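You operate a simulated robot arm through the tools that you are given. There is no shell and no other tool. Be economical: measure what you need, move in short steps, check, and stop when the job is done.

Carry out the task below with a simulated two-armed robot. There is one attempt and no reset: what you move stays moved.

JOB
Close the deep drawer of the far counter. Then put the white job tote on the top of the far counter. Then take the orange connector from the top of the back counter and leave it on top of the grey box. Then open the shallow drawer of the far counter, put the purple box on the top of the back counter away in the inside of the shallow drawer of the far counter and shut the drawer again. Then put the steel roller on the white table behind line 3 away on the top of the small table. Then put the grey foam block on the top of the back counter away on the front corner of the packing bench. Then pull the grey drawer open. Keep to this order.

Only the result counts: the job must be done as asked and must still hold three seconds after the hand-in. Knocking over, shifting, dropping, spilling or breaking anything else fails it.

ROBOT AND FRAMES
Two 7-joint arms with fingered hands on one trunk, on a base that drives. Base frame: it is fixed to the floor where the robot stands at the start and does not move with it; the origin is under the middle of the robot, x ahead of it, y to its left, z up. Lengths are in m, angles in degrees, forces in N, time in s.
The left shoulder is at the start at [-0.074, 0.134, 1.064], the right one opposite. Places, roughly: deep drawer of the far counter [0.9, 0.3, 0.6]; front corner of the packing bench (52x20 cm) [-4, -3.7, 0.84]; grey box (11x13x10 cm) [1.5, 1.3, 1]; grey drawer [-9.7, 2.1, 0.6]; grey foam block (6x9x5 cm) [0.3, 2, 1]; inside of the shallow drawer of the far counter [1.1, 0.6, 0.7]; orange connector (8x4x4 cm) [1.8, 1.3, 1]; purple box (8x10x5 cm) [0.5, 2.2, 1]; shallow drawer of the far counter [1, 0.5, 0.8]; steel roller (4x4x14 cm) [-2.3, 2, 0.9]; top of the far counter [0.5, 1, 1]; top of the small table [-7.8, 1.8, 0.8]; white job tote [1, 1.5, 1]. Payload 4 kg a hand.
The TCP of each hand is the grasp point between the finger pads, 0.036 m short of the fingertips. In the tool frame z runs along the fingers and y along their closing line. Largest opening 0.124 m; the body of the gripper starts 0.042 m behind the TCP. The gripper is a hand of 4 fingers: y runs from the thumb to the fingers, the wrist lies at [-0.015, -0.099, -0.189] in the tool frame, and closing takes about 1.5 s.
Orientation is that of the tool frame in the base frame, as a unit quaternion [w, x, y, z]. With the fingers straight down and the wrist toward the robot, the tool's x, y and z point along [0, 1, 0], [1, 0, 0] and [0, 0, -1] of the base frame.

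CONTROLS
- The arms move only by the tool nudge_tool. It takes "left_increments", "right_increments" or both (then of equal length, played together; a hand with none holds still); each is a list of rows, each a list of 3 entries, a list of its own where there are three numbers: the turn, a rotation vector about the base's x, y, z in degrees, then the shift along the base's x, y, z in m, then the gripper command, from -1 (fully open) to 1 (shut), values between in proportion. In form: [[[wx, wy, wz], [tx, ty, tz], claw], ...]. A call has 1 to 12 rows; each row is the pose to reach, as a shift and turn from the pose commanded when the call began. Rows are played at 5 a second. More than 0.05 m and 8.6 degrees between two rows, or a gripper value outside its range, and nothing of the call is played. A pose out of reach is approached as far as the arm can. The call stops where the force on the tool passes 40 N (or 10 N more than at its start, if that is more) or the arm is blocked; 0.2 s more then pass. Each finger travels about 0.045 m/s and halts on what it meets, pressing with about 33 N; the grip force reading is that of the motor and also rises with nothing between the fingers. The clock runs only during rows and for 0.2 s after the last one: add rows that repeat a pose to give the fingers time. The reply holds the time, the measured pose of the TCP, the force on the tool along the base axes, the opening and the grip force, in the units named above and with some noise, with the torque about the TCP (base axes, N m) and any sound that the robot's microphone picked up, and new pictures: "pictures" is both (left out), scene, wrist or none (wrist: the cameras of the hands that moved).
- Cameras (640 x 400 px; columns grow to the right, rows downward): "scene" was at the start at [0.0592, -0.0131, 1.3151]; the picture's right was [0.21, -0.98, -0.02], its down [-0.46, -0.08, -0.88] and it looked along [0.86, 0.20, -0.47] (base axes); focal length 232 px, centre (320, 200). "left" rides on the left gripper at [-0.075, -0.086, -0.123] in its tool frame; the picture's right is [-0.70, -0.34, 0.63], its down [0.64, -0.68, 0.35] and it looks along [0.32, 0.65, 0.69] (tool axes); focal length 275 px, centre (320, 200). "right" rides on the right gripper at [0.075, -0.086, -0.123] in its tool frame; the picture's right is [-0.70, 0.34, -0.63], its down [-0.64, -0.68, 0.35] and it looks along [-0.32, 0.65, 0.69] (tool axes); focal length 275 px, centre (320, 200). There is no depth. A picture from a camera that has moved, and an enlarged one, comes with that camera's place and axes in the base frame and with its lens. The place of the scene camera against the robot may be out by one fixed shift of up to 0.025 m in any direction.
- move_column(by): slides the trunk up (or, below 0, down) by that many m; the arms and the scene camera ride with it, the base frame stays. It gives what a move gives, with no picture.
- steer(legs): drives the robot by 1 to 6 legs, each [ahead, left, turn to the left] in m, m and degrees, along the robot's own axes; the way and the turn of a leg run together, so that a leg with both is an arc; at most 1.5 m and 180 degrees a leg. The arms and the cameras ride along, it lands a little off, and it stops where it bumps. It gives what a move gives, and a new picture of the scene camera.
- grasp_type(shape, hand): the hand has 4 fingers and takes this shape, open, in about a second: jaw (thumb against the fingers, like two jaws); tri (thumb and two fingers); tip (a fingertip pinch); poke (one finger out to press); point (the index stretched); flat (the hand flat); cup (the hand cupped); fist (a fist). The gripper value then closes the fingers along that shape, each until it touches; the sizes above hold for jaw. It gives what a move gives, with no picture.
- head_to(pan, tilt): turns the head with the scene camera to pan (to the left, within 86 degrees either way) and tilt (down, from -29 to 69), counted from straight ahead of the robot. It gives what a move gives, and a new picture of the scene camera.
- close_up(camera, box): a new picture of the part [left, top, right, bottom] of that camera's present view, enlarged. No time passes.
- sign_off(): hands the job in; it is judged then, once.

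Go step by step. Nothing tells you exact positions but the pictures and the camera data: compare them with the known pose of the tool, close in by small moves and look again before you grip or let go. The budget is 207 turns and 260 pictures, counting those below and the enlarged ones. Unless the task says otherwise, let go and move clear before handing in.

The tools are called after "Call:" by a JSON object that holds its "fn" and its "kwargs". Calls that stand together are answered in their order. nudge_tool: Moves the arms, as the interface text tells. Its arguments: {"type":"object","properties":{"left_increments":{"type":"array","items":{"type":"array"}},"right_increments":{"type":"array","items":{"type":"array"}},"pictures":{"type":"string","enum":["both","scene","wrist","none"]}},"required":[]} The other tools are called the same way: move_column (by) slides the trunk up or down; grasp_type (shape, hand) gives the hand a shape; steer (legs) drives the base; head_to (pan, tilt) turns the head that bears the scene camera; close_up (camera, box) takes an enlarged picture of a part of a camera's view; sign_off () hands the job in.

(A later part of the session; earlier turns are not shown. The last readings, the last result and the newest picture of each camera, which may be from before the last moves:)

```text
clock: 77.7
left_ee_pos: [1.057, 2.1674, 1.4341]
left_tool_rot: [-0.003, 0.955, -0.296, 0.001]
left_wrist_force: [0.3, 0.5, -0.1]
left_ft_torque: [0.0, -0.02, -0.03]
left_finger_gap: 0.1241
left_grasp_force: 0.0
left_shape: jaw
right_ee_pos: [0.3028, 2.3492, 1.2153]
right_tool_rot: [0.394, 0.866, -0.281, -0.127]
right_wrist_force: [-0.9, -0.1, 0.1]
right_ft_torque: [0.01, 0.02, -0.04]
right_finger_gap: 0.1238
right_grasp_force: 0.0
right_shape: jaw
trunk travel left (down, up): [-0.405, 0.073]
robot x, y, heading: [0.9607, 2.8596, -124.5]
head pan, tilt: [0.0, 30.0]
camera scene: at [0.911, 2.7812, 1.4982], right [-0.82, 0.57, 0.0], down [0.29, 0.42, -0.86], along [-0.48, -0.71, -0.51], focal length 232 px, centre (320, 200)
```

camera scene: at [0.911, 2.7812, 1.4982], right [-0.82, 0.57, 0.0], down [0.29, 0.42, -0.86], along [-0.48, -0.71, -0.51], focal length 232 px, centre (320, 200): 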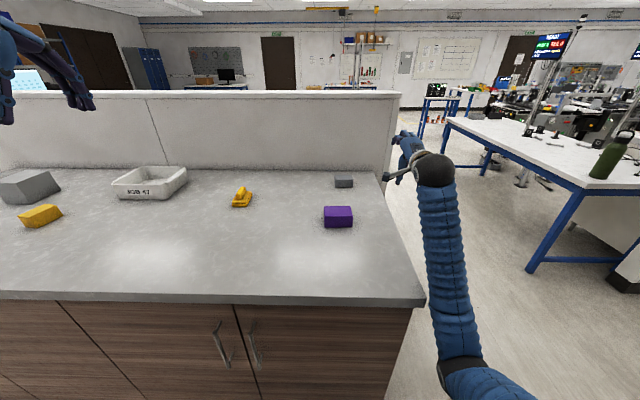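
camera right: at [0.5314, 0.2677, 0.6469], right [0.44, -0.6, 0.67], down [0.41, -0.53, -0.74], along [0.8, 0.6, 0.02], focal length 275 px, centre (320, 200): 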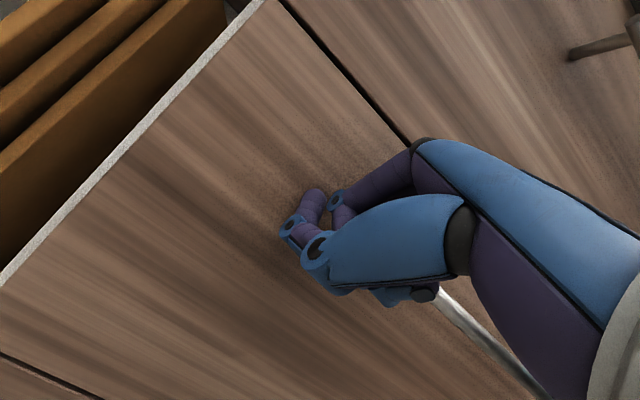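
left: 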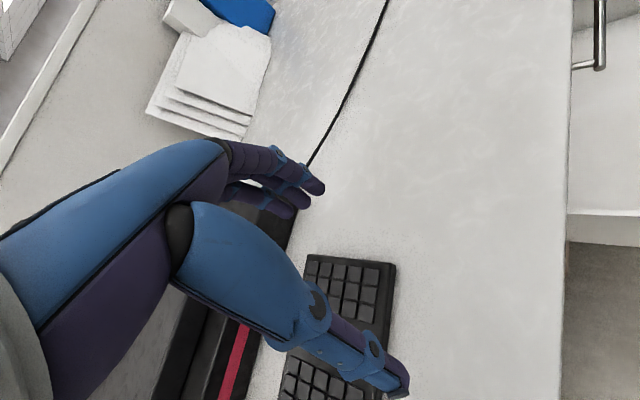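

Strafing was blocked by something; I'll look left.

Call:
{"fn": "head_to", "kwargs": {"pan": 80, "tilt": 30}}

Call:
{"fn": "head_to", "kwargs": {"pan": -80, "tilt": 45}}

```text
clock: 79.3
left_ee_pos: [1.0551, 2.1673, 1.4345]
left_tool_rot: [-0.002, 0.955, -0.296, 0.0]
left_wrist_force: [1.0, -0.3, -0.7]
left_ft_torque: [0.02, 0.01, 0.0]
left_finger_gap: 0.1239
left_grasp_force: 0.1
left_shape: jaw
right_ee_pos: [0.303, 2.3495, 1.2148]
right_tool_rot: [0.395, 0.865, -0.281, -0.127]
right_wrist_force: [-0.4, 0.2, 0.3]
right_ft_torque: [-0.01, 0.01, 0.02]
right_finger_gap: 0.1236
right_grasp_force: 0.0
right_shape: jaw
trunk travel left (down, up): [-0.405, 0.073]
robot x, y, heading: [0.9609, 2.8557, -124.6]
head pan, tilt: [80.0, 30.0]
camera scene: at [1.0263, 2.793, 1.4995], right [-0.7, -0.71, -0.01], down [-0.35, 0.36, -0.87], along [0.62, -0.6, -0.5], focal length 232 px, centre (320, 200)
```

scene: 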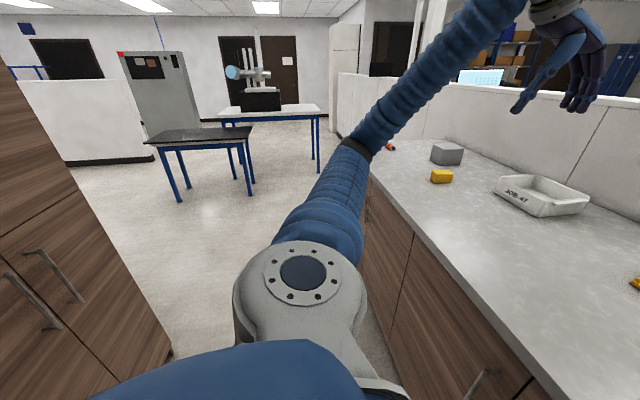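

```text
clock: 81.7
left_ee_pos: [1.055, 2.1691, 1.4354]
left_tool_rot: [-0.002, 0.955, -0.296, 0.002]
left_wrist_force: [-0.3, 0.4, 0.5]
left_ft_torque: [-0.06, 0.04, 0.01]
left_finger_gap: 0.1239
left_grasp_force: 0.0
left_shape: jaw
right_ee_pos: [0.3026, 2.3492, 1.214]
right_tool_rot: [0.394, 0.866, -0.28, -0.127]
right_wrist_force: [0.4, 0.5, -0.4]
right_ft_torque: [-0.03, 0.0, -0.01]
right_finger_gap: 0.1237
right_grasp_force: 0.1
right_shape: jaw
trunk travel left (down, up): [-0.405, 0.073]
robot x, y, heading: [0.9641, 2.8564, -124.3]
head pan, tilt: [-80.0, 45.0]
camera scene: at [0.8879, 2.8903, 1.4764], right [0.41, 0.91, 0.01], down [0.65, -0.29, -0.7], along [-0.64, 0.3, -0.71], focal length 232 px, centre (320, 200)
```

scene: 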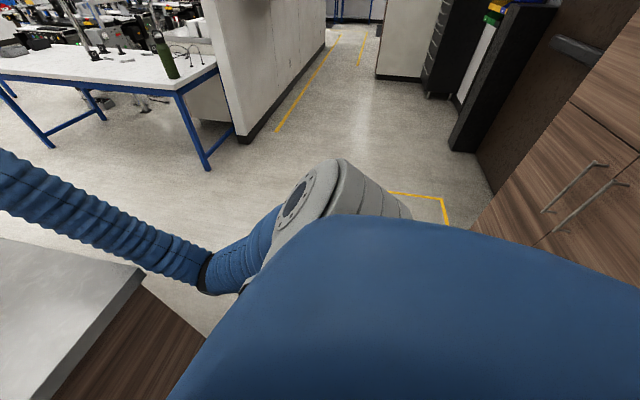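

Probably my low right forearm is catching the counter's end. I'll step back slightly, and restore the right hand to a vertical, higher pose.

Call:
{"fn": "steer", "kwargs": {"legs": [[0, -0.15, 0]]}}

Call:
{"fn": "nudge_tool", "kwargs": {"right_increments": [[[6.6, -4.5, 0], [0, 0, 0.035], -1], [[13.2, -9, 0], [0, 0, 0.07], -1], [[19.8, -13.6, 0], [0, 0, 0.105], -1], [[26.4, -18.1, 0], [0.01, 0, 0.14], -1], [[33, -22.6, 0], [0.02, -0.01, 0.17], -1], [[39.6, -27.2, 0], [0.03, -0.02, 0.2], -1]], "pictures": "none"}}

Call:
{"fn": "head_to", "kwargs": {"pan": -50, "tilt": 45}}

```text
clock: 83.1
left_ee_pos: [0.9326, 2.2498, 1.4351]
left_tool_rot: [-0.003, 0.956, -0.294, 0.0]
left_wrist_force: [-1.1, 0.1, 0.6]
left_ft_torque: [-0.01, -0.03, 0.0]
left_finger_gap: 0.1241
left_grasp_force: 0.2
left_shape: jaw
right_ee_pos: [0.1807, 2.4325, 1.2138]
right_tool_rot: [0.394, 0.866, -0.28, -0.128]
right_wrist_force: [-0.8, -0.1, 0.2]
right_ft_torque: [0.01, -0.01, 0.02]
right_finger_gap: 0.1238
right_grasp_force: 0.0
right_shape: jaw
trunk travel left (down, up): [-0.405, 0.073]
robot x, y, heading: [0.834, 2.9369, -124.3]
head pan, tilt: [-80.0, 45.0]
camera scene: at [0.7652, 2.9727, 1.4765], right [0.41, 0.91, 0.01], down [0.65, -0.28, -0.7], along [-0.64, 0.3, -0.71], focal length 232 px, centre (320, 200)
```

scene: 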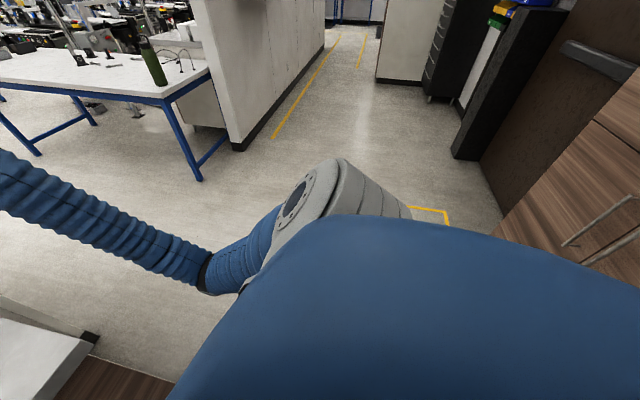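

```text
clock: 84.5
left_ee_pos: [0.9356, 2.2504, 1.4337]
left_tool_rot: [-0.003, 0.955, -0.296, -0.001]
left_wrist_force: [-0.3, 0.1, -0.5]
left_ft_torque: [0.0, 0.0, 0.02]
left_finger_gap: 0.124
left_grasp_force: 0.0
left_shape: jaw
right_ee_pos: [0.2127, 2.4134, 1.4154]
right_tool_rot: [0.004, 0.953, -0.303, -0.012]
right_wrist_force: [0.3, -0.7, 0.4]
right_ft_torque: [0.03, 0.05, 0.04]
right_finger_gap: 0.1236
right_grasp_force: 0.0
right_shape: jaw
trunk travel left (down, up): [-0.405, 0.073]
robot x, y, heading: [0.8313, 2.9399, -124.4]
head pan, tilt: [-80.0, 45.0]
```

```text
clock: 85.5
left_ee_pos: [0.9329, 2.2507, 1.4334]
left_tool_rot: [-0.004, 0.955, -0.295, -0.001]
left_wrist_force: [-0.1, -0.2, 0.2]
left_ft_torque: [-0.01, 0.04, 0.04]
left_finger_gap: 0.1239
left_grasp_force: 0.0
left_shape: jaw
right_ee_pos: [0.2112, 2.4144, 1.4126]
right_tool_rot: [0.006, 0.953, -0.302, -0.011]
right_wrist_force: [0.5, 0.6, -0.6]
right_ft_torque: [-0.02, -0.03, 0.0]
right_finger_gap: 0.1241
right_grasp_force: 0.0
right_shape: jaw
trunk travel left (down, up): [-0.405, 0.073]
robot x, y, heading: [0.8389, 2.941, -124.4]
head pan, tilt: [-50.0, 45.0]
camera scene: at [0.7588, 2.9313, 1.4761], right [-0.1, 1.0, 0.01], down [0.71, 0.08, -0.7], along [-0.7, -0.06, -0.71], focal length 232 px, centre (320, 200)
```

scene: 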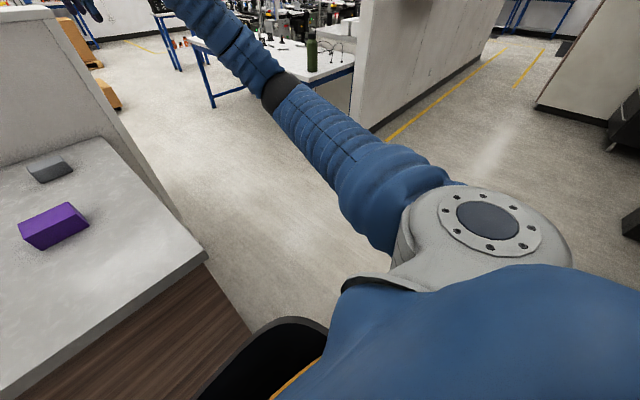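

Arm is now higher. Strafe on.

Call:
{"fn": "steer", "kwargs": {"legs": [[0, 0.95, 0]]}}

Call:
{"fn": "head_to", "kwargs": {"pan": 5, "tilt": 40}}

```text
clock: 90.5
left_ee_pos: [1.7251, 1.6996, 1.4332]
left_tool_rot: [-0.002, 0.954, -0.299, -0.001]
left_wrist_force: [0.3, 0.3, -0.5]
left_ft_torque: [-0.01, 0.03, -0.02]
left_finger_gap: 0.1242
left_grasp_force: 0.0
left_shape: jaw
right_ee_pos: [1.0029, 1.8685, 1.414]
right_tool_rot: [0.005, 0.952, -0.307, -0.01]
right_wrist_force: [-0.3, 0.4, -0.3]
right_ft_torque: [-0.01, 0.02, 0.01]
right_finger_gap: 0.1236
right_grasp_force: 0.0
right_shape: jaw
trunk travel left (down, up): [-0.405, 0.073]
robot x, y, heading: [1.6291, 2.3925, -124.8]
head pan, tilt: [-50.0, 45.0]
camera scene: at [1.5543, 2.382, 1.4761], right [-0.09, 1.0, 0.01], down [0.71, 0.07, -0.7], along [-0.7, -0.06, -0.71], focal length 232 px, centre (320, 200)
```

scene: 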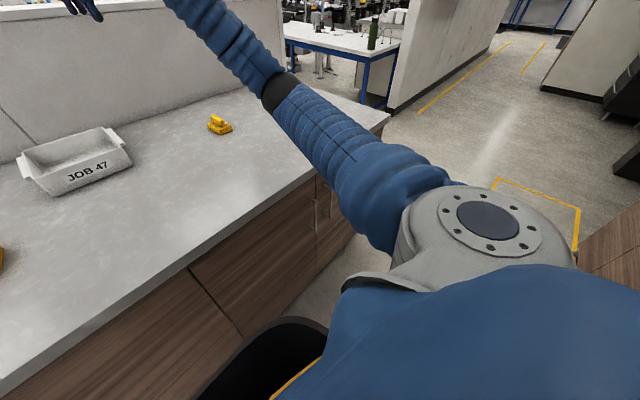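

```text
clock: 91.7
left_ee_pos: [1.7238, 1.6987, 1.4335]
left_tool_rot: [-0.002, 0.954, -0.299, 0.0]
left_wrist_force: [-0.4, -0.1, -0.1]
left_ft_torque: [-0.01, -0.01, 0.0]
left_finger_gap: 0.1238
left_grasp_force: 0.1
left_shape: jaw
right_ee_pos: [1.0029, 1.8688, 1.4147]
right_tool_rot: [0.005, 0.952, -0.306, -0.01]
right_wrist_force: [0.3, -0.2, -0.6]
right_ft_torque: [0.02, 0.0, -0.02]
right_finger_gap: 0.1238
right_grasp_force: 0.0
right_shape: jaw
trunk travel left (down, up): [-0.405, 0.073]
robot x, y, heading: [1.6336, 2.393, -124.6]
head pan, tilt: [5.0, 40.0]
camera scene: at [1.5927, 2.3157, 1.4829], right [-0.87, 0.5, 0.0], down [0.33, 0.57, -0.76], along [-0.38, -0.66, -0.65], focal length 232 px, centre (320, 200)
```

scene: 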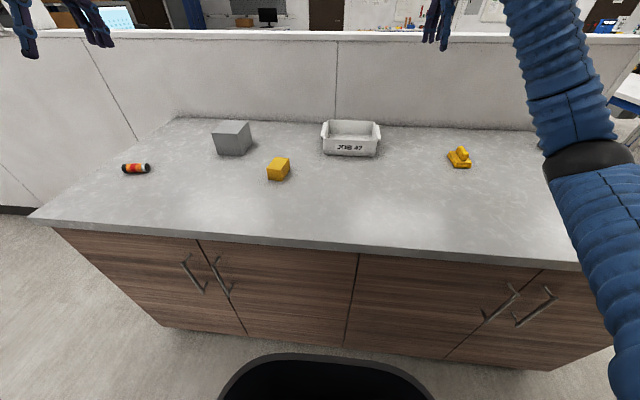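

Tote now ahead of the robot. Zooming on the tote and the orange connector.

Call:
{"fn": "close_up", "kwargs": {"camera": "scene", "box": [300, 100, 400, 170]}}

Call:
{"fn": "close_up", "kwargs": {"camera": "scene", "box": [110, 110, 310, 200]}}

```text
5.71 times, centred on (350, 135) of scene
camera zoom: at [1.5927, 2.3157, 1.4829], right [-0.87, 0.5, 0.0], down [0.33, 0.57, -0.76], along [-0.38, -0.66, -0.65], focal length 1323 px, centre (149, 571)
```

zoom: 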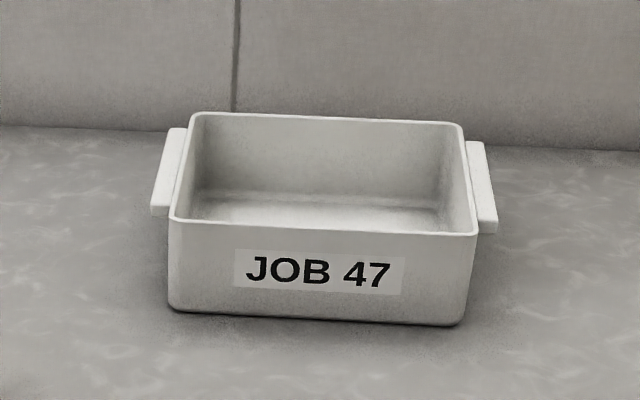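

```text
3.20 times, centred on (210, 155) of scene
camera zoom: at [1.5927, 2.3157, 1.4829], right [-0.87, 0.5, 0.0], down [0.33, 0.57, -0.76], along [-0.38, -0.66, -0.65], focal length 741 px, centre (672, 344)
```

zoom: 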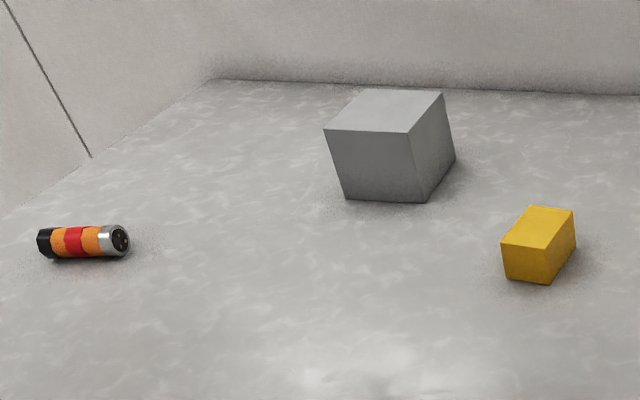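

Tote rim: e≈-0.17…0.06, n≈1.68…1.89, top z≈1.04, with side ledges. I'll use both hands, one pinching each side wall. First rotate both hands so they close across the walls.

Call:
{"fn": "nudge_tool", "kwargs": {"left_increments": [[[0, 0, -7.5], [-0.04, 0, -0.011], -1], [[0, 0, -15], [-0.08, -0.001, -0.022], -1], [[0, 0, -22.5], [-0.12, -0.001, -0.033], -1], [[0, 0, -30], [-0.16, -0.002, -0.044], -1], [[0, 0, -37.5], [-0.2, -0.002, -0.055], -1], [[0, 0, -45], [-0.24, -0.003, -0.066], -1], [[0, 0, -52.5], [-0.28, -0.003, -0.077], -1], [[0, 0, -60], [-0.32, -0.004, -0.088], -1], [[0, 0, -67.5], [-0.36, -0.004, -0.099], -1], [[0, 0, -75], [-0.4, -0.005, -0.11], -1], [[0, 0, -82.5], [-0.44, -0.005, -0.12], -1], [[0, 0, -90], [-0.477, -0.006, -0.13], -1]], "right_increments": [[[0, 0, 7.5], [0.003, -0.003, -0.01], -1], [[0, 0, 15], [0.006, -0.006, -0.02], -1], [[0, 0, 22.5], [0.009, -0.008, -0.03], -1], [[0, 0, 30], [0.012, -0.011, -0.04], -1], [[0, 0, 37.5], [0.015, -0.014, -0.05], -1], [[0, 0, 45], [0.018, -0.017, -0.06], -1], [[0, 0, 52.5], [0.021, -0.019, -0.07], -1], [[0, 0, 60], [0.024, -0.022, -0.08], -1], [[0, 0, 67.5], [0.027, -0.025, -0.09], -1], [[0, 0, 75], [0.03, -0.028, -0.1], -1], [[0, 0, 82.5], [0.033, -0.03, -0.108], -1], [[0, 0, 90], [0.036, -0.033, -0.115], -1]]}}

```text
clock: 94.3
left_ee_pos: [1.247, 1.6936, 1.3036]
left_tool_rot: [0.004, -0.464, 0.886, -0.002]
left_wrist_force: [-0.4, 0.1, 0.4]
left_ft_torque: [-0.02, -0.03, 0.0]
left_finger_gap: 0.124
left_grasp_force: 0.0
left_shape: jaw
right_ee_pos: [1.038, 1.834, 1.2954]
right_tool_rot: [0.011, 0.889, 0.458, -0.003]
right_wrist_force: [0.3, -0.9, 0.2]
right_ft_torque: [0.02, -0.05, 0.01]
right_finger_gap: 0.124
right_grasp_force: 0.0
right_shape: jaw
trunk travel left (down, up): [-0.405, 0.073]
robot x, y, heading: [1.6285, 2.3905, -124.9]
head pan, tilt: [5.0, 40.0]
camera scene: at [1.5908, 2.3152, 1.4827], right [-0.87, 0.5, 0.0], down [0.33, 0.57, -0.76], along [-0.37, -0.66, -0.65], focal length 232 px, centre (320, 200)
camera right: at [1.0111, 1.9475, 1.4179], right [-0.13, -0.75, 0.65], down [-0.93, -0.14, -0.35], along [0.35, -0.65, -0.68], focal length 275 px, centre (320, 200)
camera left: at [1.3585, 1.7057, 1.426], right [0.68, 0.38, -0.63], down [0.19, -0.92, -0.34], along [-0.71, 0.11, -0.7], focal length 275 px, centre (320, 200)
```

scene: 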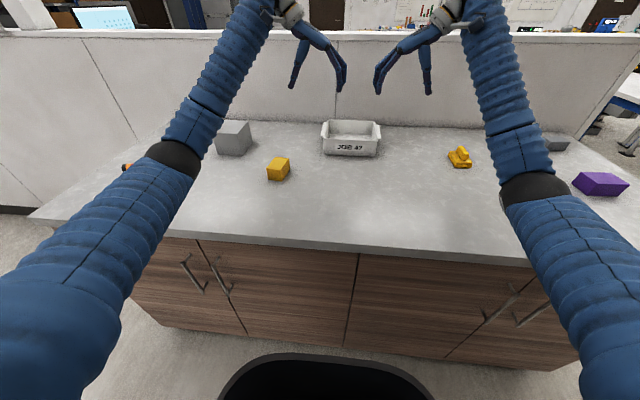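
right: 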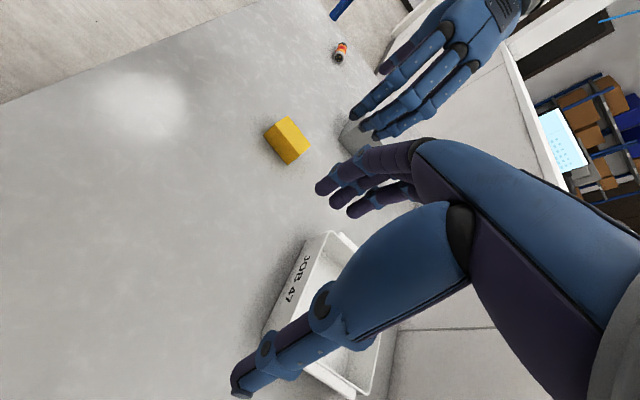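
left: 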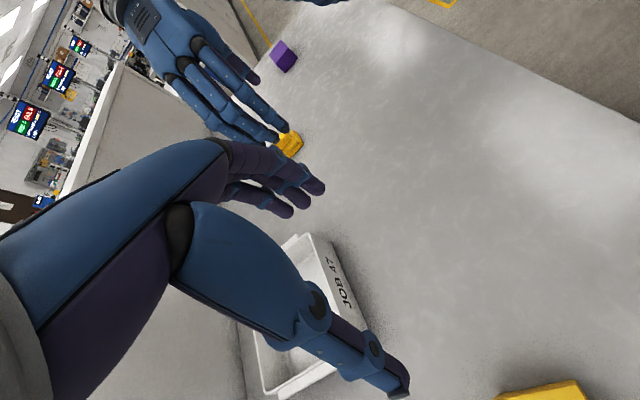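

Triangulating with both wrist cameras: the label centre is at [1.061,1.638,1.009], so the tote is at e≈-0.05, n≈1.75–1.95, counter top z≈0.975. I'll ease the base forward and bring hands above the side walls.

Call:
{"fn": "steer", "kwargs": {"legs": [[0.08, 0, 0]]}}

```text
clock: 95.4
left_ee_pos: [1.2001, 1.6288, 1.3029]
left_tool_rot: [0.003, -0.462, 0.887, -0.001]
left_wrist_force: [0.4, 0.3, -0.2]
left_ft_torque: [0.03, -0.02, -0.04]
left_finger_gap: 0.1239
left_grasp_force: 0.0
left_shape: jaw
right_ee_pos: [0.9919, 1.7693, 1.2955]
right_tool_rot: [0.01, 0.89, 0.455, -0.003]
right_wrist_force: [0.4, -0.7, -0.6]
right_ft_torque: [0.01, -0.02, -0.01]
right_finger_gap: 0.1238
right_grasp_force: 0.0
right_shape: jaw
trunk travel left (down, up): [-0.405, 0.073]
robot x, y, heading: [1.585, 2.3278, -124.8]
head pan, tilt: [5.0, 40.0]
camera scene: at [1.5454, 2.2487, 1.4827], right [-0.87, 0.5, 0.0], down [0.33, 0.57, -0.76], along [-0.38, -0.66, -0.66], focal length 232 px, centre (320, 200)
```

scene: 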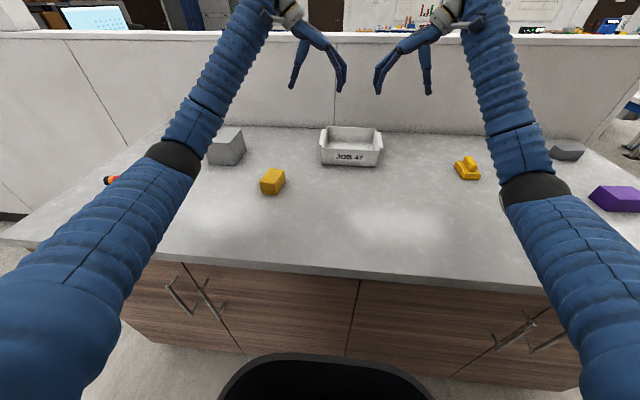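

Call:
{"fn": "nudge_tool", "kwargs": {"left_increments": [[[0, 0, 0], [-0.022, -0.034, 0], -1], [[0, 0, 0], [-0.045, -0.068, 0], -1], [[0, 0, 0], [-0.068, -0.1, 0], -1], [[0, 0, 0], [-0.09, -0.133, -0.02], -1], [[0, 0, 0], [-0.09, -0.133, -0.06], -1], [[0, 0, 0], [-0.09, -0.133, -0.1], -1], [[0, 0, 0], [-0.09, -0.133, -0.14], -1]], "right_increments": [[[0, 0, 0], [-0.02, -0.036, 0], -1], [[0, 0, 0], [-0.04, -0.07, 0], -1], [[0, 0, 0], [-0.06, -0.105, 0], -1], [[0, 0, 0], [-0.079, -0.14, -0.01], -1], [[0, 0, 0], [-0.079, -0.14, -0.05], -1], [[0, 0, 0], [-0.079, -0.14, -0.09], -1], [[0, 0, 0], [-0.079, -0.14, -0.13], -1]]}}

```text
clock: 97.0
left_ee_pos: [1.1125, 1.4978, 1.1637]
left_tool_rot: [0.003, -0.463, 0.886, -0.002]
left_wrist_force: [0.5, 0.5, -0.4]
left_ft_torque: [0.01, -0.02, 0.0]
left_finger_gap: 0.1237
left_grasp_force: 0.1
left_shape: jaw
right_ee_pos: [0.9124, 1.6316, 1.1656]
right_tool_rot: [0.01, 0.891, 0.455, -0.004]
right_wrist_force: [-1.1, -0.4, -0.3]
right_ft_torque: [0.03, -0.02, 0.0]
right_finger_gap: 0.124
right_grasp_force: 0.0
right_shape: jaw
trunk travel left (down, up): [-0.405, 0.073]
robot x, y, heading: [1.5872, 2.3266, -125.0]
head pan, tilt: [5.0, 40.0]
camera scene: at [1.546, 2.2494, 1.4825], right [-0.87, 0.5, 0.0], down [0.33, 0.57, -0.76], along [-0.38, -0.66, -0.65], focal length 232 px, centre (320, 200)
camera right: at [0.8865, 1.7446, 1.2861], right [-0.14, -0.75, 0.65], down [-0.93, -0.13, -0.35], along [0.34, -0.65, -0.68], focal length 275 px, centre (320, 200)
camera left: at [1.2233, 1.5098, 1.2853], right [0.68, 0.38, -0.63], down [0.19, -0.92, -0.34], along [-0.71, 0.11, -0.7], focal length 275 px, centre (320, 200)
```

scene: 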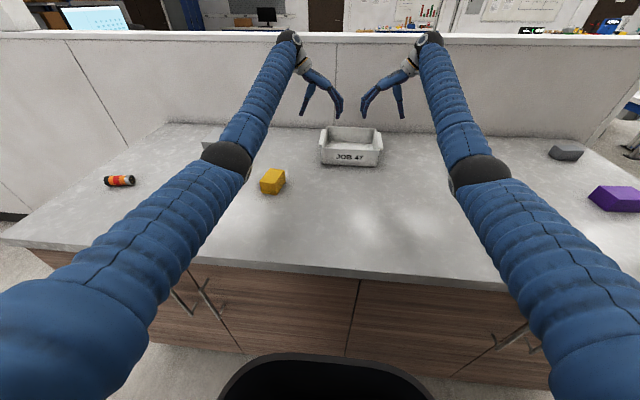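
right: 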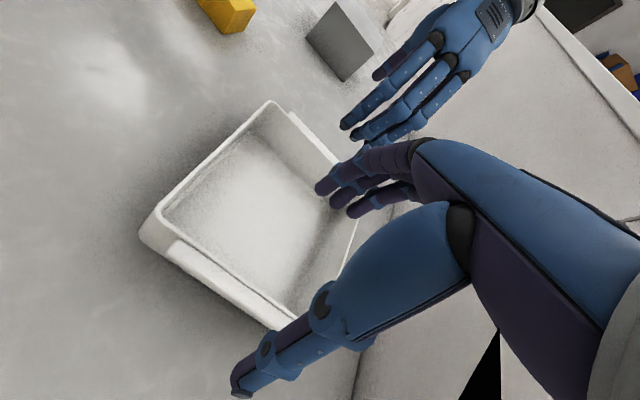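
left: 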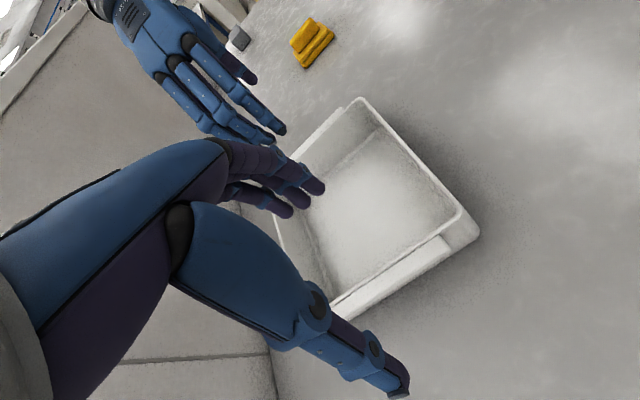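

Both hands straddle the side walls well (rim z≈1.037). Descending to TCP z≈1.03.

Call:
{"fn": "nudge_tool", "kwargs": {"left_increments": [[[0, 0, 0], [-0.002, 0.001, -0.03], -1], [[0, 0, 0], [-0.005, 0.003, -0.06], -1], [[0, 0, 0], [-0.008, 0.001, -0.09], -1], [[0, 0, 0], [-0.01, 0, -0.115], -1], [[0, 0, 0], [-0.01, 0, -0.133], -1]], "right_increments": [[[0, 0, 0], [0.002, -0.001, -0.03], -1], [[0, 0, 0], [0.003, -0.003, -0.06], -1], [[0, 0, 0], [0.001, -0.008, -0.09], -1], [[0, 0, 0], [0, -0.01, -0.115], -1], [[0, 0, 0], [0, -0.01, -0.133], -1]]}}

```text
clock: 98.2
left_ee_pos: [1.1022, 1.4975, 1.0315]
left_tool_rot: [0.002, -0.463, 0.887, -0.002]
left_wrist_force: [1.0, 0.4, 0.0]
left_ft_torque: [-0.01, -0.02, -0.01]
left_finger_gap: 0.1241
left_grasp_force: 0.1
left_shape: jaw
right_ee_pos: [0.9161, 1.6207, 1.0353]
right_tool_rot: [0.01, 0.89, 0.456, -0.004]
right_wrist_force: [-0.8, 0.4, 0.0]
right_ft_torque: [0.03, -0.02, -0.01]
right_finger_gap: 0.1237
right_grasp_force: 0.1
right_shape: jaw
trunk travel left (down, up): [-0.405, 0.073]
robot x, y, heading: [1.587, 2.3255, -125.0]
head pan, tilt: [5.0, 40.0]
camera scene: at [1.5472, 2.2511, 1.4828], right [-0.87, 0.5, 0.0], down [0.33, 0.57, -0.76], along [-0.38, -0.66, -0.65], focal length 232 px, centre (320, 200)
camera right: at [0.8882, 1.7349, 1.1556], right [-0.14, -0.75, 0.65], down [-0.93, -0.13, -0.35], along [0.35, -0.65, -0.68], focal length 275 px, centre (320, 200)
camera left: at [1.2136, 1.5097, 1.1532], right [0.68, 0.38, -0.63], down [0.19, -0.92, -0.34], along [-0.71, 0.11, -0.7], focal length 275 px, centre (320, 200)
```

scene: 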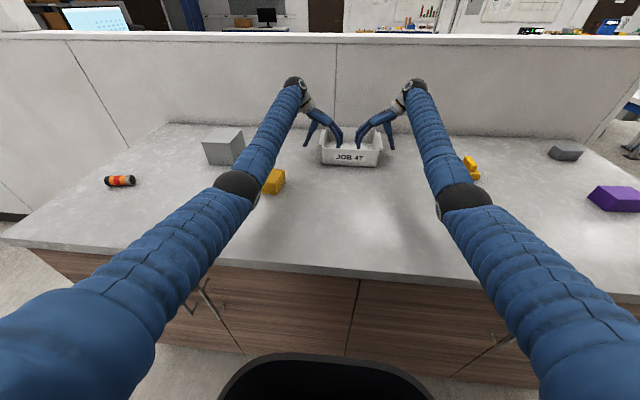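
right: 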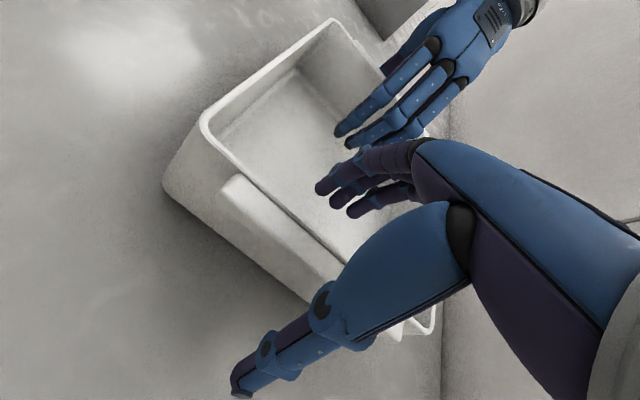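
left: 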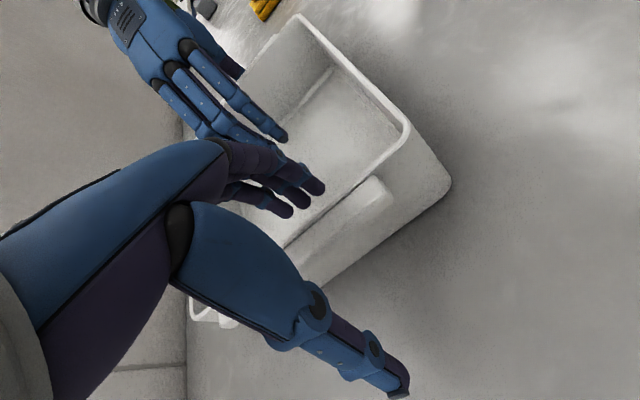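

Fingers are inside and thumbs outside on both sides. Closing both hands together.

Call:
{"fn": "nudge_tool", "kwargs": {"left_increments": [[[0, 0, 0], [0, 0, 0], -0.5], [[0, 0, 0], [0, 0, 0], 0], [[0, 0, 0], [0, 0, 0], 0.4], [[0, 0, 0], [0, 0, 0], 0.7], [[0, 0, 0], [0, 0, 0], 1], [[0, 0, 0], [0, 0, 0], 1], [[0, 0, 0], [0, 0, 0], 1], [[0, 0, 0], [0, 0, 0], 1], [[0, 0, 0], [0, 0, 0], 1], [[0, 0, 0], [0, 0, 0], 1]], "right_increments": [[[0, 0, 0], [0, 0, 0], -0.5], [[0, 0, 0], [0, 0, 0], 0], [[0, 0, 0], [0, 0, 0], 0.4], [[0, 0, 0], [0, 0, 0], 0.7], [[0, 0, 0], [0, 0, 0], 1], [[0, 0, 0], [0, 0, 0], 1], [[0, 0, 0], [0, 0, 0], 1], [[0, 0, 0], [0, 0, 0], 1], [[0, 0, 0], [0, 0, 0], 1], [[0, 0, 0], [0, 0, 0], 1]], "pictures": "wrist"}}

```text
clock: 100.4
left_ee_pos: [1.1024, 1.4965, 1.031]
left_tool_rot: [0.004, -0.463, 0.886, -0.002]
left_wrist_force: [19.1, -11.9, -0.1]
left_ft_torque: [0.29, 0.34, -0.18]
left_finger_gap: 0.0554
left_grasp_force: 32.7
left_shape: jaw
right_ee_pos: [0.9134, 1.6224, 1.0339]
right_tool_rot: [0.011, 0.891, 0.455, -0.003]
right_wrist_force: [-18.9, 12.8, 0.4]
right_ft_torque: [-0.16, -0.23, 0.14]
right_finger_gap: 0.0541
right_grasp_force: 32.4
right_shape: jaw
trunk travel left (down, up): [-0.405, 0.073]
robot x, y, heading: [1.5821, 2.3281, -124.6]
head pan, tilt: [5.0, 40.0]
camera right: at [0.8871, 1.7355, 1.1556], right [-0.14, -0.75, 0.65], down [-0.93, -0.13, -0.35], along [0.34, -0.65, -0.68], focal length 275 px, centre (320, 200)
camera left: at [1.2145, 1.5088, 1.153], right [0.68, 0.38, -0.63], down [0.19, -0.92, -0.34], along [-0.71, 0.11, -0.7], focal length 275 px, centre (320, 200)
```

right: 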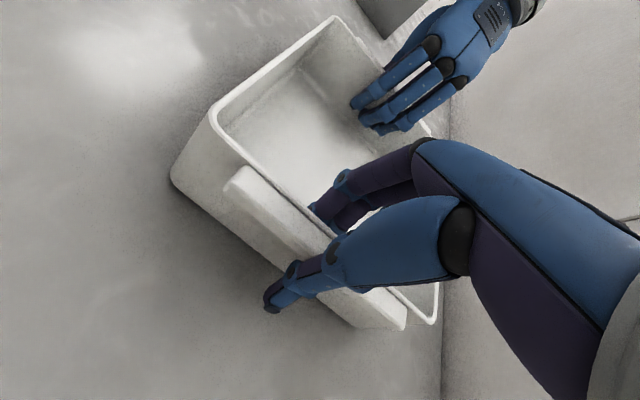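
left: 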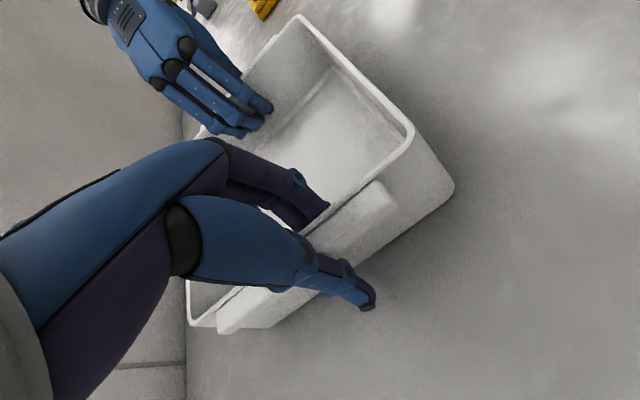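

Both hands hold the handles. Lift straight up.

Call:
{"fn": "nudge_tool", "kwargs": {"left_increments": [[[0, 0, 0], [0.001, -0.001, 0.02], 1], [[0, 0, 0], [0.002, -0.001, 0.04], 1], [[0, 0, 0], [0.002, -0.001, 0.07], 1], [[0, 0, 0], [0.002, -0.001, 0.1], 1], [[0, 0, 0], [0.002, -0.001, 0.13], 1], [[0, 0, 0], [0.002, -0.001, 0.16], 1]], "right_increments": [[[0, 0, 0], [-0.001, 0.001, 0.02], 1], [[0, 0, 0], [-0.002, 0.001, 0.04], 1], [[0, 0, 0], [-0.002, 0.001, 0.07], 1], [[0, 0, 0], [-0.002, 0.001, 0.1], 1], [[0, 0, 0], [-0.002, 0.001, 0.13], 1], [[0, 0, 0], [-0.002, 0.001, 0.16], 1]], "pictures": "scene"}}

```text
clock: 101.8
left_ee_pos: [1.1026, 1.4975, 1.1939]
left_tool_rot: [0.002, -0.463, 0.886, -0.002]
left_wrist_force: [12.4, -7.8, -0.3]
left_ft_torque: [0.27, 0.47, -0.13]
left_finger_gap: 0.0557
left_grasp_force: 33.1
left_shape: jaw
right_ee_pos: [0.9135, 1.6217, 1.1983]
right_tool_rot: [0.011, 0.89, 0.455, -0.005]
right_wrist_force: [-13.0, 9.1, -1.6]
right_ft_torque: [-0.22, -0.26, 0.1]
right_finger_gap: 0.0544
right_grasp_force: 32.8
right_shape: jaw
trunk travel left (down, up): [-0.405, 0.073]
robot x, y, heading: [1.5871, 2.329, -124.6]
head pan, tilt: [5.0, 40.0]
camera scene: at [1.5481, 2.2522, 1.4831], right [-0.87, 0.5, 0.0], down [0.33, 0.57, -0.76], along [-0.38, -0.66, -0.65], focal length 232 px, centre (320, 200)
```

scene: 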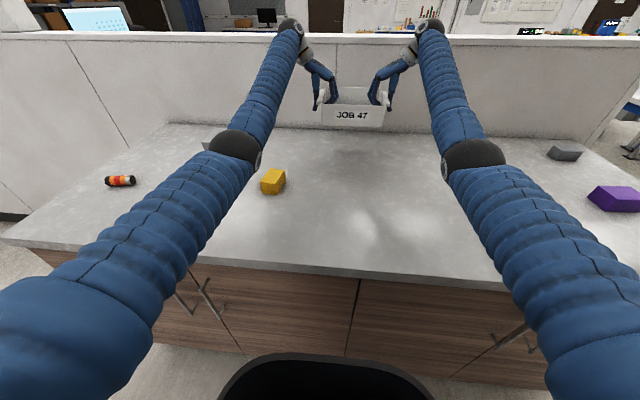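

Tote lifted level. Pull it in toward the body for driving.

Call:
{"fn": "nudge_tool", "kwargs": {"left_increments": [[[0, 0, 0], [0.02, 0.029, 0.01], 1], [[0, 0, 0], [0.04, 0.058, 0.02], 1], [[0, 0, 0], [0.06, 0.087, 0.03], 1], [[0, 0, 0], [0.08, 0.116, 0.04], 1], [[0, 0, 0], [0.1, 0.145, 0.05], 1], [[0, 0, 0], [0.12, 0.174, 0.06], 1], [[0, 0, 0], [0.14, 0.203, 0.07], 1], [[0, 0, 0], [0.16, 0.232, 0.08], 1]], "right_increments": [[[0, 0, 0], [0.02, 0.029, 0.01], 1], [[0, 0, 0], [0.04, 0.058, 0.02], 1], [[0, 0, 0], [0.06, 0.087, 0.03], 1], [[0, 0, 0], [0.08, 0.116, 0.04], 1], [[0, 0, 0], [0.1, 0.145, 0.05], 1], [[0, 0, 0], [0.12, 0.174, 0.06], 1], [[0, 0, 0], [0.14, 0.203, 0.07], 1], [[0, 0, 0], [0.16, 0.232, 0.08], 1]], "pictures": "scene"}}

```text
clock: 103.6
left_ee_pos: [1.2649, 1.7298, 1.271]
left_tool_rot: [0.002, -0.462, 0.887, -0.002]
left_wrist_force: [8.8, -4.2, -0.9]
left_ft_torque: [0.33, 0.46, -0.19]
left_finger_gap: 0.0558
left_grasp_force: 32.7
left_shape: jaw
right_ee_pos: [1.0736, 1.8546, 1.2738]
right_tool_rot: [0.011, 0.89, 0.455, -0.005]
right_wrist_force: [-9.4, 6.2, -2.1]
right_ft_torque: [-0.26, -0.34, 0.09]
right_finger_gap: 0.0549
right_grasp_force: 33.1
right_shape: jaw
trunk travel left (down, up): [-0.405, 0.073]
robot x, y, heading: [1.5868, 2.3293, -124.7]
head pan, tilt: [5.0, 40.0]
camera scene: at [1.5481, 2.2526, 1.483], right [-0.87, 0.5, 0.0], down [0.33, 0.57, -0.76], along [-0.38, -0.66, -0.65], focal length 232 px, centre (320, 200)
```

scene: 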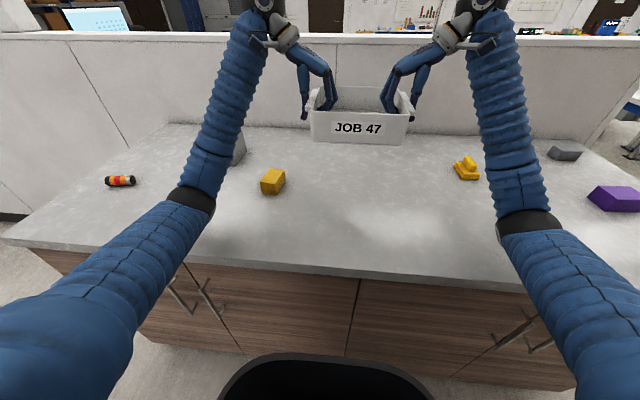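

Grip is stable. Back off and strafe to the aisle end.

Call:
{"fn": "steer", "kwargs": {"legs": [[-0.1, 0, 0], [0, -1.5, 0], [0, -0.24, 0]]}}

```text
clock: 113.2
left_ee_pos: [-0.1161, 2.8235, 1.2703]
left_tool_rot: [0.003, -0.458, 0.889, -0.002]
left_wrist_force: [6.2, -3.7, -0.7]
left_ft_torque: [0.3, 0.44, -0.19]
left_finger_gap: 0.0561
left_grasp_force: 32.5
left_shape: jaw
right_ee_pos: [-0.3065, 2.9518, 1.2728]
right_tool_rot: [0.012, 0.893, 0.451, -0.003]
right_wrist_force: [-7.1, 4.2, -1.0]
right_ft_torque: [-0.28, -0.43, 0.13]
right_finger_gap: 0.055
right_grasp_force: 32.6
right_shape: jaw
trunk travel left (down, up): [-0.405, 0.073]
robot x, y, heading: [0.2151, 3.4195, -125.8]
head pan, tilt: [5.0, 40.0]
camera scene: at [0.1729, 3.3445, 1.4829], right [-0.86, 0.51, 0.0], down [0.33, 0.56, -0.76], along [-0.38, -0.65, -0.65], focal length 232 px, centre (320, 200)
```

scene: 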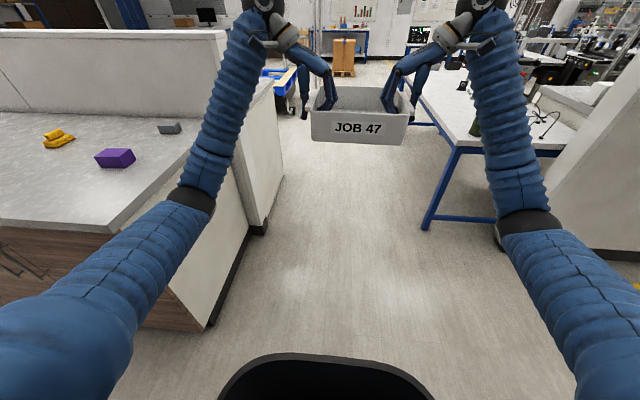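

Call:
{"fn": "steer", "kwargs": {"legs": [[0, 0, 1.2], [1.5, 0, 0], [1.4, 0, 0]]}}

```text
clock: 127.5
left_ee_pos: [-1.778, 0.4448, 1.2713]
left_tool_rot: [0.002, -0.458, 0.889, -0.001]
left_wrist_force: [10.5, -7.2, -1.2]
left_ft_torque: [0.38, 0.46, -0.21]
left_finger_gap: 0.056
left_grasp_force: 33.1
left_shape: jaw
right_ee_pos: [-1.9698, 0.572, 1.2732]
right_tool_rot: [0.01, 0.892, 0.451, -0.004]
right_wrist_force: [-10.5, 7.2, -2.4]
right_ft_torque: [-0.26, -0.35, 0.12]
right_finger_gap: 0.0551
right_grasp_force: 32.6
right_shape: jaw
trunk travel left (down, up): [-0.405, 0.073]
robot x, y, heading: [-1.4505, 1.0391, -125.5]
head pan, tilt: [5.0, 40.0]
camera scene: at [-1.4892, 0.9651, 1.4828], right [-0.86, 0.51, 0.0], down [0.33, 0.56, -0.76], along [-0.38, -0.65, -0.65], focal length 232 px, centre (320, 200)
```

scene: 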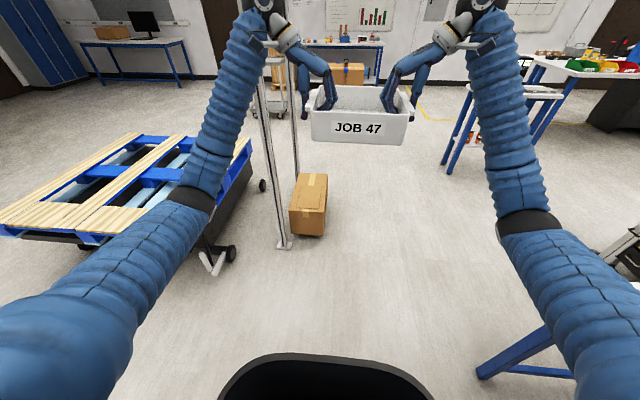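

Robot is at the front side again. Turn left to face the far counter, then strafe right toward the free counter part.

Call:
{"fn": "steer", "kwargs": {"legs": [[0, 0, 180], [-0.08, 0, 1], [0, -1.3, 0]]}}

Call:
{"fn": "head_to", "kwargs": {"pan": -15, "tilt": 30}}

```text
clock: 142.1
left_ee_pos: [-0.0958, 0.8052, 1.2698]
left_tool_rot: [-0.003, 0.89, 0.457, -0.003]
left_wrist_force: [-10.1, 6.5, -0.3]
left_ft_torque: [-0.34, -0.45, -0.2]
left_finger_gap: 0.0563
left_grasp_force: 33.1
left_shape: jaw
right_ee_pos: [0.0943, 0.676, 1.2718]
right_tool_rot: [0.003, -0.449, 0.894, 0.011]
right_wrist_force: [9.5, -6.9, -2.1]
right_ft_torque: [0.3, 0.39, 0.13]
right_finger_gap: 0.0552
right_grasp_force: 32.5
right_shape: jaw
trunk travel left (down, up): [-0.405, 0.073]
robot x, y, heading: [-0.4245, 0.2137, 54.1]
head pan, tilt: [5.0, 40.0]
camera scene: at [-0.3832, 0.2742, 1.4828], right [0.86, -0.51, 0.0], down [-0.34, -0.56, -0.76], along [0.39, 0.65, -0.65], focal length 232 px, centre (320, 200)
```

scene: 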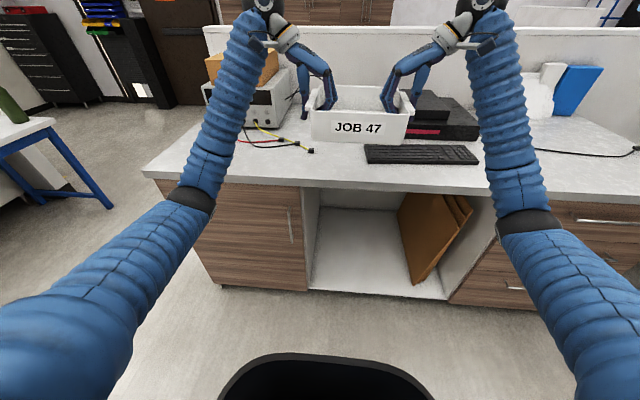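

```text
clock: 142.9
left_ee_pos: [-0.0959, 0.8059, 1.2701]
left_tool_rot: [-0.001, 0.89, 0.456, -0.002]
left_wrist_force: [-6.5, 4.4, -0.4]
left_ft_torque: [-0.37, -0.48, -0.2]
left_finger_gap: 0.0561
left_grasp_force: 33.2
left_shape: jaw
right_ee_pos: [0.0948, 0.6758, 1.2724]
right_tool_rot: [0.003, -0.448, 0.894, 0.01]
right_wrist_force: [7.0, -4.4, -1.1]
right_ft_torque: [0.33, 0.42, 0.13]
right_finger_gap: 0.0552
right_grasp_force: 32.7
right_shape: jaw
trunk travel left (down, up): [-0.405, 0.073]
robot x, y, heading: [-0.4301, 0.2072, 54.1]
head pan, tilt: [-15.0, 30.0]
camera scene: at [-0.3571, 0.2589, 1.4981], right [0.63, -0.77, 0.0], down [-0.39, -0.33, -0.86], along [0.67, 0.54, -0.51], focal length 232 px, centre (320, 200)
```

scene: 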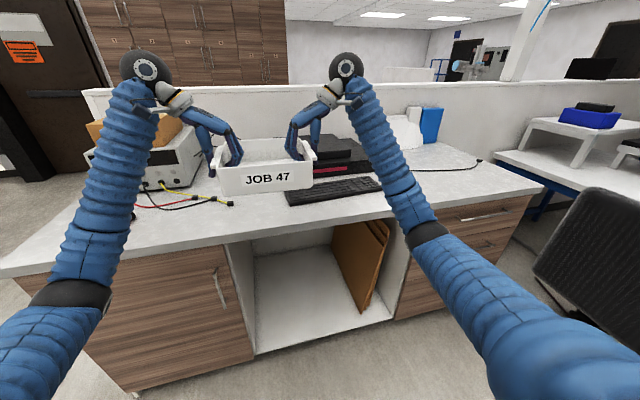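

Call:
{"fn": "steer", "kwargs": {"legs": [[0, -0.8, 1.2]]}}

Call:
{"fn": "head_to", "kwargs": {"pan": 5, "tilt": 38}}

```text
clock: 147.2
left_ee_pos: [0.5359, 0.3572, 1.2704]
left_tool_rot: [-0.002, 0.885, 0.466, -0.003]
left_wrist_force: [-9.2, 5.2, 0.0]
left_ft_torque: [-0.35, -0.45, -0.15]
left_finger_gap: 0.0564
left_grasp_force: 33.4
left_shape: jaw
right_ee_pos: [0.7301, 0.2326, 1.2723]
right_tool_rot: [0.003, -0.458, 0.889, 0.011]
right_wrist_force: [9.4, -6.6, -1.7]
right_ft_torque: [0.26, 0.38, 0.16]
right_finger_gap: 0.0551
right_grasp_force: 32.8
right_shape: jaw
trunk travel left (down, up): [-0.405, 0.073]
robot x, y, heading: [0.2153, -0.2452, 55.3]
head pan, tilt: [-15.0, 30.0]
camera scene: at [0.2871, -0.1947, 1.4981], right [0.65, -0.76, 0.0], down [-0.39, -0.33, -0.86], along [0.66, 0.56, -0.51], focal length 232 px, centre (320, 200)
```

scene: 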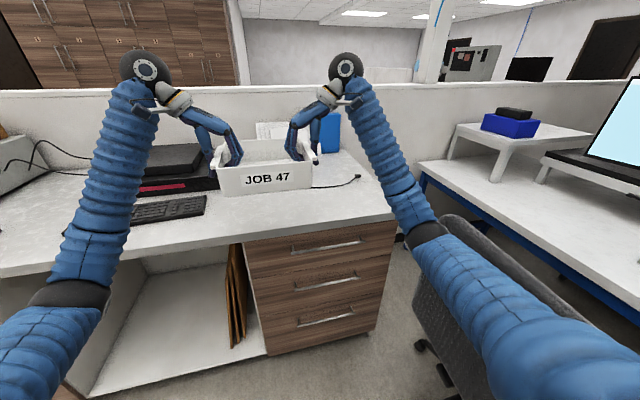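

```text
clock: 148.0
left_ee_pos: [0.5351, 0.3585, 1.2703]
left_tool_rot: [-0.002, 0.885, 0.465, -0.003]
left_wrist_force: [-6.6, 4.4, -1.4]
left_ft_torque: [-0.41, -0.5, -0.16]
left_finger_gap: 0.0565
left_grasp_force: 33.7
left_shape: jaw
right_ee_pos: [0.7292, 0.2312, 1.2728]
right_tool_rot: [0.003, -0.458, 0.889, 0.011]
right_wrist_force: [5.9, -4.9, -1.4]
right_ft_torque: [0.29, 0.4, 0.15]
right_finger_gap: 0.0554
right_grasp_force: 32.8
right_shape: jaw
trunk travel left (down, up): [-0.405, 0.073]
robot x, y, heading: [0.2183, -0.2417, 55.2]
head pan, tilt: [5.0, 38.0]
camera scene: at [0.2602, -0.1779, 1.4858], right [0.87, -0.49, 0.0], down [-0.31, -0.54, -0.78], along [0.38, 0.68, -0.63], focal length 232 px, centre (320, 200)
```

scene: 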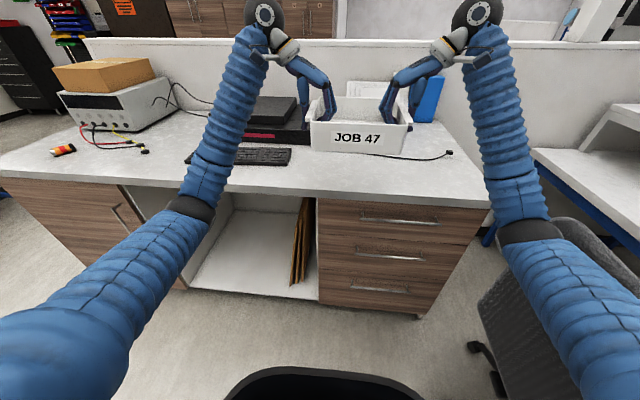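

I'll check clearance under the tote with the wrist cameras before moving over the counter.

Call:
{"fn": "close_up", "kwargs": {"camera": "right", "box": [0, 0, 640, 400]}}

Call:
{"fn": "close_up", "kwargs": {"camera": "left", "box": [0, 0, 640, 400]}}

```text
1.00 times, centred on (320, 200) of right (not enlarged: the box is as wide or as high as the picture)
camera zoom: at [0.7555, 0.1188, 1.3942], right [0.13, 0.75, 0.65], down [0.93, 0.14, -0.35], along [-0.35, 0.65, -0.68], focal length 275 px, centre (320, 200)
```

zoom: 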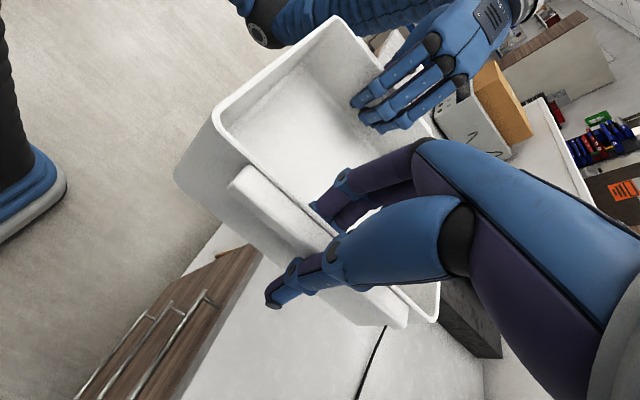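

```text
1.00 times, centred on (320, 200) of left (not enlarged: the box is as wide or as high as the picture)
camera zoom: at [0.4223, 0.3436, 1.3921], right [-0.68, -0.38, -0.63], down [-0.2, 0.92, -0.34], along [0.71, -0.11, -0.7], focal length 275 px, centre (320, 200)
```

zoom: 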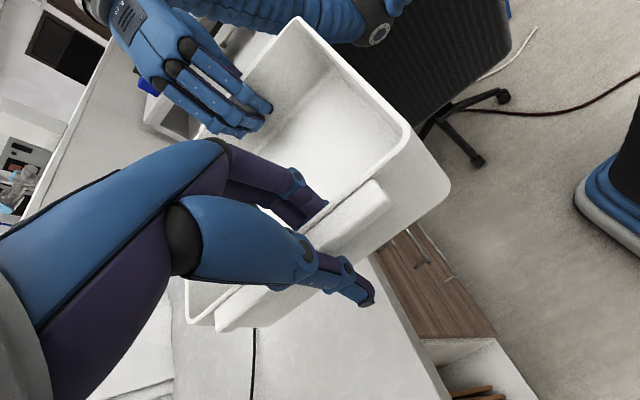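

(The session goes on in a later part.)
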